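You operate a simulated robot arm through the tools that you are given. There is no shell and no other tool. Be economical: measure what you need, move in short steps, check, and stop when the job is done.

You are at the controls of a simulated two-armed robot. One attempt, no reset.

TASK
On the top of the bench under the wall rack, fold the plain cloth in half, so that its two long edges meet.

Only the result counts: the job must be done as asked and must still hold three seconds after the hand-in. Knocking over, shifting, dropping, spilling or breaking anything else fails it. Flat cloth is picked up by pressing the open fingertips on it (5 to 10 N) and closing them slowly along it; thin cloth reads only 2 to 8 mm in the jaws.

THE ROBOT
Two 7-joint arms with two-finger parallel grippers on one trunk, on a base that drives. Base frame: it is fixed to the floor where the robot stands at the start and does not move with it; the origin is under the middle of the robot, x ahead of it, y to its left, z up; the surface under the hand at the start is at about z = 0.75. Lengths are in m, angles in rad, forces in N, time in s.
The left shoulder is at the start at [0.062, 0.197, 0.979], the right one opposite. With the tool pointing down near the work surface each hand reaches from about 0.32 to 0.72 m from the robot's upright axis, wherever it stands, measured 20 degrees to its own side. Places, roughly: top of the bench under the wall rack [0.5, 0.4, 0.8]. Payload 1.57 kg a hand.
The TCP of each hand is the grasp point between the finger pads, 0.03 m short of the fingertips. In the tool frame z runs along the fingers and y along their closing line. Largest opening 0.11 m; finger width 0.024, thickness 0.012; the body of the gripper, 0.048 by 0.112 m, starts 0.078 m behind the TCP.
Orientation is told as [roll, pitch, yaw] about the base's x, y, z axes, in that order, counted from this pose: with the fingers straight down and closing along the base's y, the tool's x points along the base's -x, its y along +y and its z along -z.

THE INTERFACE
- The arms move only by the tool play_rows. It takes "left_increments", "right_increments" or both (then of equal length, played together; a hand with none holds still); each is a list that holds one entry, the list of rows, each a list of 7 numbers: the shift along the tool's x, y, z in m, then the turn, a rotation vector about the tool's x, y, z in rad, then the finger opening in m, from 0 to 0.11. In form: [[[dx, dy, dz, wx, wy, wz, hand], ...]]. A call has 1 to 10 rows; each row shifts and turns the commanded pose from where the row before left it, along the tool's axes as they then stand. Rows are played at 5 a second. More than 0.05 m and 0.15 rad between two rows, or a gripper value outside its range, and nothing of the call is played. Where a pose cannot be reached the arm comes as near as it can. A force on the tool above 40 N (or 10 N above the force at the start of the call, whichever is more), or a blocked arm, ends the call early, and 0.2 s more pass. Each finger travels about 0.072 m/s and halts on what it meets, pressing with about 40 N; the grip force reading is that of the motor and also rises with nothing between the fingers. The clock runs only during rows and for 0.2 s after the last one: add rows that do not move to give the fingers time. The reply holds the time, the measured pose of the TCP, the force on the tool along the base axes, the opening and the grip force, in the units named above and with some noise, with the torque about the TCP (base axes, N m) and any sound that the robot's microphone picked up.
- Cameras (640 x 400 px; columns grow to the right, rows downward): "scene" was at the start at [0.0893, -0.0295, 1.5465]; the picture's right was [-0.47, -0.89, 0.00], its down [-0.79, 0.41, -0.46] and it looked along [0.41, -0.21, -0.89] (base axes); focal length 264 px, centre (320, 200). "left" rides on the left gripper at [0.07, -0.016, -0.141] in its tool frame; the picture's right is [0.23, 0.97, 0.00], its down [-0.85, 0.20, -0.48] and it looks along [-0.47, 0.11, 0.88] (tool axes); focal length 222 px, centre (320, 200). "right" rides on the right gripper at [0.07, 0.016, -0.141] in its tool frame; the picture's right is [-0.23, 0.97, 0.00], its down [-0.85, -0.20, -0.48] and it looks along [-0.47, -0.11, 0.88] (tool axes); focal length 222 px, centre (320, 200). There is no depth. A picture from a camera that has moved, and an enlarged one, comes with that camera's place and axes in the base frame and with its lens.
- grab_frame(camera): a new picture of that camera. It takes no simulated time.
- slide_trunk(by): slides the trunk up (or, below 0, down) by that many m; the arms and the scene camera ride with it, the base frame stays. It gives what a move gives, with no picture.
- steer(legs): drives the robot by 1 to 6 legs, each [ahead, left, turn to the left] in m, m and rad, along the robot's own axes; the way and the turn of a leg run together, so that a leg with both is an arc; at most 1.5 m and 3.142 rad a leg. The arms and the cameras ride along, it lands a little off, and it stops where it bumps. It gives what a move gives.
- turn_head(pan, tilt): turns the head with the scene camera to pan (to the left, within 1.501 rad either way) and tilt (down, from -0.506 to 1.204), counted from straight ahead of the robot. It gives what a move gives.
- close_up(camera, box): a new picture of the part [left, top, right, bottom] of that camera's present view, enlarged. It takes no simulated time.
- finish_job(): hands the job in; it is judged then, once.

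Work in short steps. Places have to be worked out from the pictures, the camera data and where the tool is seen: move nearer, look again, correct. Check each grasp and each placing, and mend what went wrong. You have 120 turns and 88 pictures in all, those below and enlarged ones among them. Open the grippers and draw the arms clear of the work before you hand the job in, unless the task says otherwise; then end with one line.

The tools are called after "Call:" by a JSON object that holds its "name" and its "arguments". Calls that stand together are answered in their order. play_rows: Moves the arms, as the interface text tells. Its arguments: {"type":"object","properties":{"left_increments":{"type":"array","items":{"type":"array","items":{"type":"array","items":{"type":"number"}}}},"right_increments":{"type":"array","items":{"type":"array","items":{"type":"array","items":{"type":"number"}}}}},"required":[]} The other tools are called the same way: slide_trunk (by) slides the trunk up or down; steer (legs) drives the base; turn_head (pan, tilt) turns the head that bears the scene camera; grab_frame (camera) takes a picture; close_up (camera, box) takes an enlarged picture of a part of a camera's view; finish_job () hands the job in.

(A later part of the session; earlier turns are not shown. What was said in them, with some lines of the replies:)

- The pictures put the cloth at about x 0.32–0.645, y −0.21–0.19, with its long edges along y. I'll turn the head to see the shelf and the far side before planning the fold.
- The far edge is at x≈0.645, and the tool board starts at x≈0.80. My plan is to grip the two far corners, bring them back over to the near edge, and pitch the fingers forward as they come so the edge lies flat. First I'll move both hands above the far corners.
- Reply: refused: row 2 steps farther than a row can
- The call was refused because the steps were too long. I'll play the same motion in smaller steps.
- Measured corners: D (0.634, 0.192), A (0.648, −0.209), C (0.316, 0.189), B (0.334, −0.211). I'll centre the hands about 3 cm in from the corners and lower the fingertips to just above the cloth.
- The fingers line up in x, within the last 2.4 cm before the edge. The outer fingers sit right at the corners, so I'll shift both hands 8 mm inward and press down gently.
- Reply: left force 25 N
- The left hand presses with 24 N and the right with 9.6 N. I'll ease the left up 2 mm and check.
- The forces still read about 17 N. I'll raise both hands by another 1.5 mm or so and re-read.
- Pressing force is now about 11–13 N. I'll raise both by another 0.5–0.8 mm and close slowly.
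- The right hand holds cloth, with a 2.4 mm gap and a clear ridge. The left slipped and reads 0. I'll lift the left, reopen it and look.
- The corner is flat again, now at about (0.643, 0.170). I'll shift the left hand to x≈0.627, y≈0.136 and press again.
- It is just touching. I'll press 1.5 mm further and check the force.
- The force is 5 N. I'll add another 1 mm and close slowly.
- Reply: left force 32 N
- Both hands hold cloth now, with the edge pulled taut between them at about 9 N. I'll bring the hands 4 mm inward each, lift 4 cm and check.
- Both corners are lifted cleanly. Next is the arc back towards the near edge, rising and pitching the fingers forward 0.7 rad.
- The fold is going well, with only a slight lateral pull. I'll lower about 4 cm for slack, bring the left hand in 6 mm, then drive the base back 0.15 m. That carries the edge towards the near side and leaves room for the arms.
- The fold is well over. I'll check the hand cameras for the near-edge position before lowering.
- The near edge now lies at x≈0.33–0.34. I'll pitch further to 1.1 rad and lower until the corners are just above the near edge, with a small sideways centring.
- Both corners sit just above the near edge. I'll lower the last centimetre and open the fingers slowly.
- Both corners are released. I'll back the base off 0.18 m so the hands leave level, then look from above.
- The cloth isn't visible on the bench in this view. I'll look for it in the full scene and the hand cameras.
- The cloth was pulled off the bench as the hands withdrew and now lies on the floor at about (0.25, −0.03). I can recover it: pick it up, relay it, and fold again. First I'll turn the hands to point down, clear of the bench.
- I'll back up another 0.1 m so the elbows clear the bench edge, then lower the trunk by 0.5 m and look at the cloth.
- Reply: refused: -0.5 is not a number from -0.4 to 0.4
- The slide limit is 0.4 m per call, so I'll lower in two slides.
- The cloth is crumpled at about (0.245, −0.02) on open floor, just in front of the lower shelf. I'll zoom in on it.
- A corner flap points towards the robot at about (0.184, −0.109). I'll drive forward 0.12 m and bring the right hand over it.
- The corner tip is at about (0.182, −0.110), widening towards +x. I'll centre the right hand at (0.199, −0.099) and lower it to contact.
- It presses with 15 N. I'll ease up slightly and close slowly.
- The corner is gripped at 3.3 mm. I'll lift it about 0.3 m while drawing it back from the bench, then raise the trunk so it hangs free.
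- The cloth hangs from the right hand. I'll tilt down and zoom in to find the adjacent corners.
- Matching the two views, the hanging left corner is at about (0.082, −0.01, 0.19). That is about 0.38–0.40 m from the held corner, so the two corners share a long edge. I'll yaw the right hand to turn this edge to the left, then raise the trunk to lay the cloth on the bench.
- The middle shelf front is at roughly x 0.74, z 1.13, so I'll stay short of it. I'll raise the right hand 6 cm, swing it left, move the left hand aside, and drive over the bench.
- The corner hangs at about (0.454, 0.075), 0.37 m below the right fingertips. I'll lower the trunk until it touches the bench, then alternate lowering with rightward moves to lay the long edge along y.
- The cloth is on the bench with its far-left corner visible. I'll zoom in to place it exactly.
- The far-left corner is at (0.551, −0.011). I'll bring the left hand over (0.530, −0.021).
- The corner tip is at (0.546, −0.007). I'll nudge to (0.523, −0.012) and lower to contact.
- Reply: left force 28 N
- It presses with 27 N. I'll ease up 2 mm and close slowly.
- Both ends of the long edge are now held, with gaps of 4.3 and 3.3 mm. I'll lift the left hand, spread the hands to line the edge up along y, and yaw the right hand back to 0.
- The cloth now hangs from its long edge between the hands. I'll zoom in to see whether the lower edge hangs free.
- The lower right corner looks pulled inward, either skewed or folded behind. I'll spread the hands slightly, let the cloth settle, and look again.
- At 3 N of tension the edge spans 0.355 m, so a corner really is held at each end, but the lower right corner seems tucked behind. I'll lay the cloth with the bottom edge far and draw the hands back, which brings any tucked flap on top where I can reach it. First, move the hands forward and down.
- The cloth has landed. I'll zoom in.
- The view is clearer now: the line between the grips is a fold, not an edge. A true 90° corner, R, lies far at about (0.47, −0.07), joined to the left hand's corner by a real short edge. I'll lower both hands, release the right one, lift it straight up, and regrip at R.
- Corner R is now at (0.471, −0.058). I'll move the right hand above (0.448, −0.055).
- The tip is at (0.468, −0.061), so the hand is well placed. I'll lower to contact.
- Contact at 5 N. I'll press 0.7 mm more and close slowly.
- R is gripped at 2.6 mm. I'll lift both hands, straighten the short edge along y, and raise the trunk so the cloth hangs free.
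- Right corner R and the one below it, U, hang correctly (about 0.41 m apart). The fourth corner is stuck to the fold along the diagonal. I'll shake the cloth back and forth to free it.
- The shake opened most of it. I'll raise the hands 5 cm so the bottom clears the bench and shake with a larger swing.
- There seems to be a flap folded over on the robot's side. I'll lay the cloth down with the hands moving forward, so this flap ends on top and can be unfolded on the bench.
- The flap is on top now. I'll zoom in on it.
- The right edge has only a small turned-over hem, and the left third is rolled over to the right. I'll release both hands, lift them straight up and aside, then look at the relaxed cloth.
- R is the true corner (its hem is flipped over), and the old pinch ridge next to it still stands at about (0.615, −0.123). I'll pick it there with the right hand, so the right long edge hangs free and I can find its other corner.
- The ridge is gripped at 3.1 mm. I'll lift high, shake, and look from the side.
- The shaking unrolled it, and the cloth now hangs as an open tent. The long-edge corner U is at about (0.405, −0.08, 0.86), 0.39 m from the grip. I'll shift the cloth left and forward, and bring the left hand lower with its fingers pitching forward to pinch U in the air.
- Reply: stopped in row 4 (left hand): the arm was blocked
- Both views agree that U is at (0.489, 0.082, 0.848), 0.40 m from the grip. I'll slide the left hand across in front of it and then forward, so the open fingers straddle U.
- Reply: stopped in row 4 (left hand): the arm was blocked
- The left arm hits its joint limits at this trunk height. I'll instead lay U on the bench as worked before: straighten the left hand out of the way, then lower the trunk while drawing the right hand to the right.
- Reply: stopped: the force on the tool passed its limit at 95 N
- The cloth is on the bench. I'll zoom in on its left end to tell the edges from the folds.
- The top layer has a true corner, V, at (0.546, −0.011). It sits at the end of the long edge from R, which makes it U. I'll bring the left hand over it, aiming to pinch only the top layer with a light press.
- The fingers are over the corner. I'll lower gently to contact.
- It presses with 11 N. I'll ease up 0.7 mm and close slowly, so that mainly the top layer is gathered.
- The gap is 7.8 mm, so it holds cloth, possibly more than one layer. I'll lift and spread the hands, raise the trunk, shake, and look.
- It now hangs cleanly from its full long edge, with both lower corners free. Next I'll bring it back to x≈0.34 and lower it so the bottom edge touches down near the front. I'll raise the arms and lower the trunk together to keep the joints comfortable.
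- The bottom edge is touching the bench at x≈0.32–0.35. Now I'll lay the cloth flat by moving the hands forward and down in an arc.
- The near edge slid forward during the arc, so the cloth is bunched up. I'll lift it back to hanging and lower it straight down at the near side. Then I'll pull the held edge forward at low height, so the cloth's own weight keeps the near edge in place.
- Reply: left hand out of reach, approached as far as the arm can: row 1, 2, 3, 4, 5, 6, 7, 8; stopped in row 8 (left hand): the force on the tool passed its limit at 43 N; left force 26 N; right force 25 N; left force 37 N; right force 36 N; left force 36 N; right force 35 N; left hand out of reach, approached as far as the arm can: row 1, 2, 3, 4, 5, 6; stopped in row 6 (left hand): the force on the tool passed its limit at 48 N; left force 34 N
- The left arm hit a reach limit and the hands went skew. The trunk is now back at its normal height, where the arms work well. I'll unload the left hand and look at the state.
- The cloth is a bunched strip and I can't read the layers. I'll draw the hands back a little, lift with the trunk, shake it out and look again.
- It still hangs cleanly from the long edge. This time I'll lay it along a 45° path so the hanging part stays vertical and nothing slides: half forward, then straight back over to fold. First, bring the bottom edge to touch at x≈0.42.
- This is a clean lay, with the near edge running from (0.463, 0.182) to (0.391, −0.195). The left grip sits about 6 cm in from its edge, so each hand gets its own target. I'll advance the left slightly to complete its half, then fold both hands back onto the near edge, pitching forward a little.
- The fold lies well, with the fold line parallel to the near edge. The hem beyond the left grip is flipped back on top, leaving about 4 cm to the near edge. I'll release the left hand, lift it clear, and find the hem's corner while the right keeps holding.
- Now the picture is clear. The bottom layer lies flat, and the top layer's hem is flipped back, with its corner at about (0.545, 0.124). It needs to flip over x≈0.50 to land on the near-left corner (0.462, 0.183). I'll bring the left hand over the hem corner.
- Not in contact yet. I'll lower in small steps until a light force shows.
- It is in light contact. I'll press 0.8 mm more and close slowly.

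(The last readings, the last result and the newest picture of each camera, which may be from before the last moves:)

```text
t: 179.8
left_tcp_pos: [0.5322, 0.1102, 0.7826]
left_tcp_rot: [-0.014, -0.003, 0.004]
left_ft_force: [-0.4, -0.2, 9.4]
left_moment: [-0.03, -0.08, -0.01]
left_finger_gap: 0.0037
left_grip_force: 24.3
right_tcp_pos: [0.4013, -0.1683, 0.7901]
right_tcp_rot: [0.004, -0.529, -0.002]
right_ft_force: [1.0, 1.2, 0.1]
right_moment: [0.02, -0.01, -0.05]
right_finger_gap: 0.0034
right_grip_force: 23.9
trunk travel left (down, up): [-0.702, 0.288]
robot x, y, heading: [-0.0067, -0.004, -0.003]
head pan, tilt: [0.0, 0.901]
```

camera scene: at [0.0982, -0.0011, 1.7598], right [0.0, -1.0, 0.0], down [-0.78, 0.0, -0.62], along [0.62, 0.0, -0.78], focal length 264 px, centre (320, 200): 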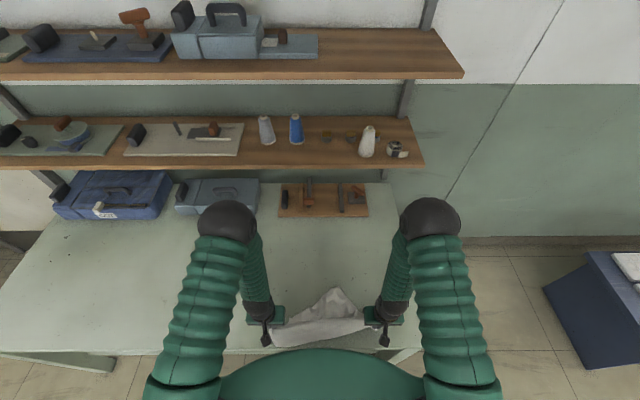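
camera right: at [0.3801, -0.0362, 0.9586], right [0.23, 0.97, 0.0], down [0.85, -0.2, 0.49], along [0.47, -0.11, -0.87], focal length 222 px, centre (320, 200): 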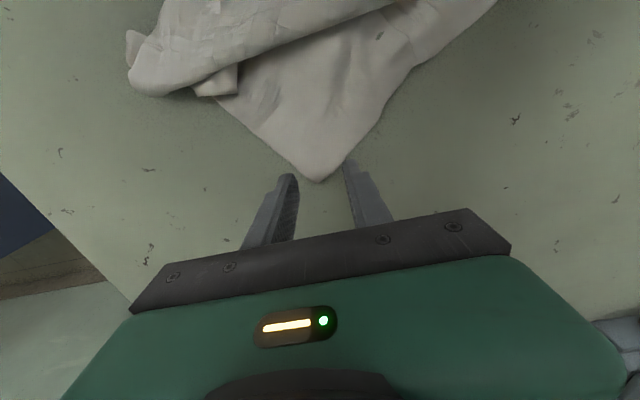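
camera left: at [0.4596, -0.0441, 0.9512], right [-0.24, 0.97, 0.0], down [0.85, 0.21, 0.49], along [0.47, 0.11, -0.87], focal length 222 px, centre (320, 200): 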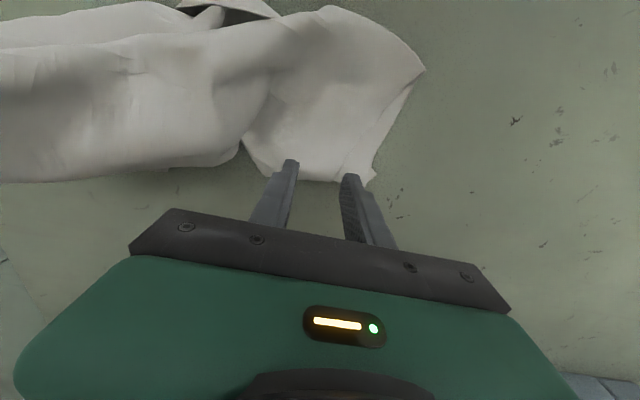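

A single pleat is gripped (3.7 mm). I'll flip the hem over in a small arc towards the near-left corner.

Call:
{"name": "play_rows", "arguments": {"left_increments": [[[0.0076, 0.006, -0.0218, 0, -0.12, 0, 0], [0.0176, 0.008, -0.0165, 0, -0.12, 0, 0], [0.0194, 0.009, -0.0068, 0, -0.12, 0, 0], [0.0201, 0.009, 0.0015, 0, -0.12, 0, 0], [0.0215, 0.008, 0.0089, 0, -0.12, 0, 0], [0, 0, 0, 0, 0, 0, 0], [0, 0, 0, 0, 0, 0, 0]]]}}

Call:
{"name": "close_up", "arguments": {"camera": "scene", "box": [240, 225, 400, 325]}}

```text
t: 181.4
left_tcp_pos: [0.4521, 0.1498, 0.7937]
left_tcp_rot: [-0.016, -0.602, 0.011]
left_ft_force: [-1.9, -8.1, -0.3]
left_moment: [-0.17, 0.04, -0.25]
left_finger_gap: 0.0035
left_grip_force: 24.6
right_tcp_pos: [0.4007, -0.1694, 0.7895]
right_tcp_rot: [0.006, -0.526, 0.0]
right_ft_force: [2.4, 8.3, 0.7]
right_moment: [0.26, -0.07, 0.02]
right_finger_gap: 0.0031
right_grip_force: 24.6
trunk travel left (down, up): [-0.702, 0.288]
robot x, y, heading: [-0.0092, 0.0005, 0.0]
head pan, tilt: [0.0, 0.901]
```

```text
4.00 times, centred on (320, 275) of scene
camera zoom: at [0.0992, -0.001, 1.6868], right [0.0, -1.0, 0.0], down [-0.79, 0.0, -0.62], along [0.62, 0.0, -0.79], focal length 1058 px, centre (320, -100)
```

zoom: 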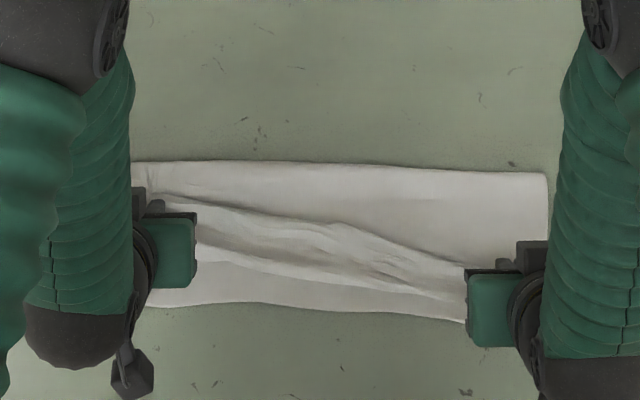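

I'm out of pictures, so from here I rely on the last view and the readings. The near edge runs from about (0.394, 0.10) to (0.379, −0.12), and the top edge is 2 cm short of it on the right and 5 cm short on the left. First I'll relax the sideways pull, shift the right corner back 2 cm with a slight lift, and release it.

Call:
{"name": "play_rows", "arguments": {"left_increments": [[[0, -0.01, 0, 0, 0, 0, 0], [0, -0.008, 0, 0, 0, 0, 0], [0, 0, 0, 0, 0, 0, 0], [0, 0, 0, 0, 0, 0, 0], [0, 0, 0, 0, 0, 0, 0], [0, 0, 0, 0, 0, 0, 0], [0, 0, 0, 0, 0, 0, 0], [0, 0, 0, 0, 0, 0, 0], [0, 0, 0, 0, 0, 0, 0], [0, 0, 0, 0, 0, 0, 0]]], "right_increments": [[[-0.003, 0, -0.006, 0, 0, 0, 0], [0.0087, 0, -0.005, 0, 0, 0, 0], [0.0087, 0, -0.005, 0, 0, 0, 0], [0.003, 0, 0.005, 0, 0, 0, 0], [0.002, 0, 0.003, 0, 0, 0, 0.012], [0, 0, 0, 0, 0, 0, 0.03], [0, 0, 0, 0, 0, 0, 0.045], [-0.008, 0, -0.013, 0, 0, 0, 0.05], [-0.02, 0, -0.034, 0, 0, 0, 0.05], [-0.02, 0, -0.034, 0, 0, 0, 0.05]]]}}

```text
t: 183.6
left_tcp_pos: [0.451, 0.1327, 0.7932]
left_tcp_rot: [-0.017, -0.604, 0.011]
left_ft_force: [-1.5, 0.0, -1.0]
left_moment: [0.02, -0.03, 0.02]
left_finger_gap: 0.0032
left_grip_force: 24.5
right_tcp_pos: [0.3833, -0.1672, 0.8788]
right_tcp_rot: [0.004, -0.523, -0.001]
right_ft_force: [-0.7, 0.4, 0.1]
right_moment: [0.05, 0.0, -0.02]
right_finger_gap: 0.0502
right_grip_force: 0.1
right hand out of reach, approached as far as the arm can: row 10
trunk travel left (down, up): [-0.702, 0.288]
robot x, y, heading: [-0.0105, -0.0005, -0.004]
head pan, tilt: [0.0, 0.901]
```

The tension is relaxed and the right hand is free. I'll close and straighten the right hand and bring it over the exposed strip of the bottom layer, to anchor it there while the left pulls the top edge.

Call:
{"name": "play_rows", "arguments": {"right_increments": [[[0, 0.035, 0, 0, 0.131, 0, 0.03], [0, 0.035, 0, 0, 0.131, 0, 0.01], [0, 0.035, 0, 0, 0.131, 0, 0.0], [0, 0.035, 0, 0, 0.13, 0, 0.0], [-0.02, 0, 0, 0, 0, 0, 0.0], [0, 0, 0.04, 0, 0, 0, 0.0], [0, 0, 0.037, 0, 0, 0, 0.0], [0, 0, 0.01, 0, 0, 0, 0.0], [0, 0, 0, 0, 0, 0, 0]]]}}

```text
t: 185.6
left_tcp_pos: [0.4521, 0.1338, 0.7942]
left_tcp_rot: [-0.017, -0.603, 0.012]
left_ft_force: [0.1, 0.6, -0.6]
left_moment: [0.02, -0.02, 0.02]
left_finger_gap: 0.0033
left_grip_force: 24.1
right_tcp_pos: [0.4058, -0.0275, 0.7902]
right_tcp_rot: [0.004, -0.001, 0.005]
right_ft_force: [0.1, -1.2, -0.1]
right_moment: [0.05, -0.03, 0.0]
right_finger_gap: 0.0
right_grip_force: 21.6
trunk travel left (down, up): [-0.702, 0.288]
robot x, y, heading: [-0.01, -0.0017, -0.003]
head pan, tilt: [0.0, 0.901]
```

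I'll press the anchor down to about 15–20 N.

Call:
{"name": "play_rows", "arguments": {"right_increments": [[[0, 0, 0.006, 0, 0, 0, 0], [0, 0, 0.003, 0, 0, 0, 0], [0, 0, 0.002, 0, 0, 0, 0], [0, 0, 0.001, 0, 0, 0, 0], [0, 0, 0, 0, 0, 0, 0], [0, 0, 0, 0, 0, 0, 0]]]}}

```text
t: 187.0
left_tcp_pos: [0.4509, 0.1327, 0.7957]
left_tcp_rot: [-0.018, -0.606, 0.013]
left_ft_force: [0.0, 0.3, -0.1]
left_moment: [0.02, -0.01, 0.03]
left_finger_gap: 0.0034
left_grip_force: 24.5
right_tcp_pos: [0.406, -0.028, 0.7829]
right_tcp_rot: [0.006, -0.006, 0.0]
right_ft_force: [1.1, -1.0, 41.5]
right_moment: [-0.18, -0.03, 0.02]
right_finger_gap: 0.0
right_grip_force: 21.3
trunk travel left (down, up): [-0.702, 0.288]
robot x, y, heading: [-0.0122, -0.0003, -0.003]
head pan, tilt: [0.0, 0.901]
```

The anchor presses with 41 N, so I'll ease it a little. Then the left lifts its pinch 3.5 cm, moves back 5 cm and lowers, watching the force.

Call:
{"name": "play_rows", "arguments": {"left_increments": [[[0, 0, 0, 0, 0, 0, 0], [-0.01, 0, -0.0144, 0, 0, 0, 0], [-0.01, 0, -0.0144, 0, 0, 0, 0], [0.0165, 0, -0.0114, 0, 0, 0, 0], [0.0165, 0, -0.0114, 0, 0, 0, 0], [0.008, 0, -0.0056, 0, 0, 0, 0], [0, 0, 0, 0, 0, 0, 0]]], "right_increments": [[[0, 0, -0.0015, 0, 0, 0, 0], [0, 0, 0, 0, 0, 0, 0], [0, 0, 0, 0, 0, 0, 0], [0, 0, 0, 0, 0, 0, 0], [0, 0, 0, 0, 0, 0, 0], [0, 0, 0, 0, 0, 0, 0], [0, 0, 0, 0, 0, 0, 0]]]}}

```text
t: 188.6
left_tcp_pos: [0.4008, 0.1355, 0.8284]
left_tcp_rot: [-0.019, -0.606, 0.015]
left_ft_force: [1.0, -0.3, -0.2]
left_moment: [-0.03, 0.0, -0.01]
left_finger_gap: 0.0036
left_grip_force: 24.5
right_tcp_pos: [0.4051, -0.026, 0.7819]
right_tcp_rot: [0.003, -0.005, 0.004]
right_ft_force: [6.9, 4.4, 35.0]
right_moment: [0.02, -0.17, 0.02]
right_finger_gap: 0.0002
right_grip_force: 21.3
trunk travel left (down, up): [-0.702, 0.288]
robot x, y, heading: [-0.0121, 0.0022, -0.001]
head pan, tilt: [0.0, 0.901]
```

There's no resistance, so the top edge moved freely. I'll lower it, release slowly and lift the left hand straight up, keeping the anchor pressed.

Call:
{"name": "play_rows", "arguments": {"left_increments": [[[0.0094, 0, 0.0136, 0, 0, 0, 0], [0.0094, 0, 0.0136, 0, 0, 0, 0], [0, 0, 0, 0, 0, 0, 0.012], [0, 0, 0, 0, 0, 0, 0.025], [0, 0, 0, 0, 0, 0, 0.04], [0, 0, 0, 0, 0, 0, 0.045], [-0.008, 0, -0.012, 0, 0, 0, 0.045], [-0.017, 0, -0.025, 0, 0, 0, 0.045], [-0.017, 0, -0.025, 0, 0, 0, 0.045], [0, 0, 0, 0, 0, 0, 0.045]]]}}

```text
t: 190.8
left_tcp_pos: [0.4011, 0.1373, 0.8718]
left_tcp_rot: [-0.016, -0.606, 0.014]
left_ft_force: [-0.2, -0.2, -0.1]
left_moment: [-0.03, 0.01, 0.0]
left_finger_gap: 0.0449
left_grip_force: 0.0
right_tcp_pos: [0.4045, -0.0265, 0.7808]
right_tcp_rot: [0.002, -0.004, 0.004]
right_ft_force: [5.1, 2.2, 37.5]
right_moment: [-0.01, -0.14, 0.02]
right_finger_gap: 0.0002
right_grip_force: 21.6
trunk travel left (down, up): [-0.702, 0.288]
robot x, y, heading: [-0.0134, 0.0018, -0.008]
head pan, tilt: [0.0, 0.901]
```

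The left corner is placed and released. I'll lift the right hand straight up and raise the trunk so both arms are clear.

Call:
{"name": "play_rows", "arguments": {"right_increments": [[[0, 0, -0.01, 0, 0, 0, 0], [0, 0, -0.04, 0, 0, 0, 0], [0, 0, -0.04, 0, 0, 0, 0.03], [0, 0, 0, 0, 0, 0, 0.06]]]}}

Call:
{"name": "slide_trunk", "arguments": {"by": 0.2}}

```text
t: 191.8
left_tcp_pos: [0.404, 0.1363, 0.8699]
left_tcp_rot: [-0.017, -0.603, 0.012]
left_ft_force: [0.9, -1.1, -0.6]
left_moment: [0.03, 0.0, 0.0]
left_finger_gap: 0.045
left_grip_force: 0.1
right_tcp_pos: [0.406, -0.0271, 0.8704]
right_tcp_rot: [0.002, 0.0, 0.002]
right_ft_force: [-0.3, -0.4, 0.6]
right_moment: [0.01, -0.01, 0.03]
right_finger_gap: 0.0598
right_grip_force: 0.0
trunk travel left (down, up): [-0.702, 0.288]
robot x, y, heading: [-0.0115, 0.0018, 0.004]
head pan, tilt: [0.0, 0.901]
```

```text
t: 193.9
left_tcp_pos: [0.4009, 0.1366, 1.0713]
left_tcp_rot: [-0.017, -0.602, 0.012]
left_ft_force: [0.5, 0.5, 0.7]
left_moment: [0.0, 0.01, -0.01]
left_finger_gap: 0.045
left_grip_force: 0.1
right_tcp_pos: [0.4068, -0.0262, 1.0712]
right_tcp_rot: [0.001, -0.001, 0.004]
right_ft_force: [-1.0, 0.2, 1.2]
right_moment: [-0.02, -0.02, 0.02]
right_finger_gap: 0.0599
right_grip_force: 0.1
trunk travel left (down, up): [-0.902, 0.088]
robot x, y, heading: [-0.0097, 0.0002, -0.005]
head pan, tilt: [0.0, 0.901]
```

Both grippers are open and clear of the work, so I'm handing the job in.

Call:
{"name": "finish_job", "arguments": {}}

```text
The job is handed in.
```

I folded the plain cloth on the bench and handed it in, but the fold is probably not exact, and I couldn't check the final result because I had used all my pictures. In the last picture the top long edge fell about 5 cm short of the bottom one on the left, 4 cm in the middle and 2 cm on the right. I then shifted the left and right ends by those amounts without seeing them, and left the middle alone. The cloth was also pulled off the bench onto the floor once along the way; I picked it up, laid it out again and refolded it.
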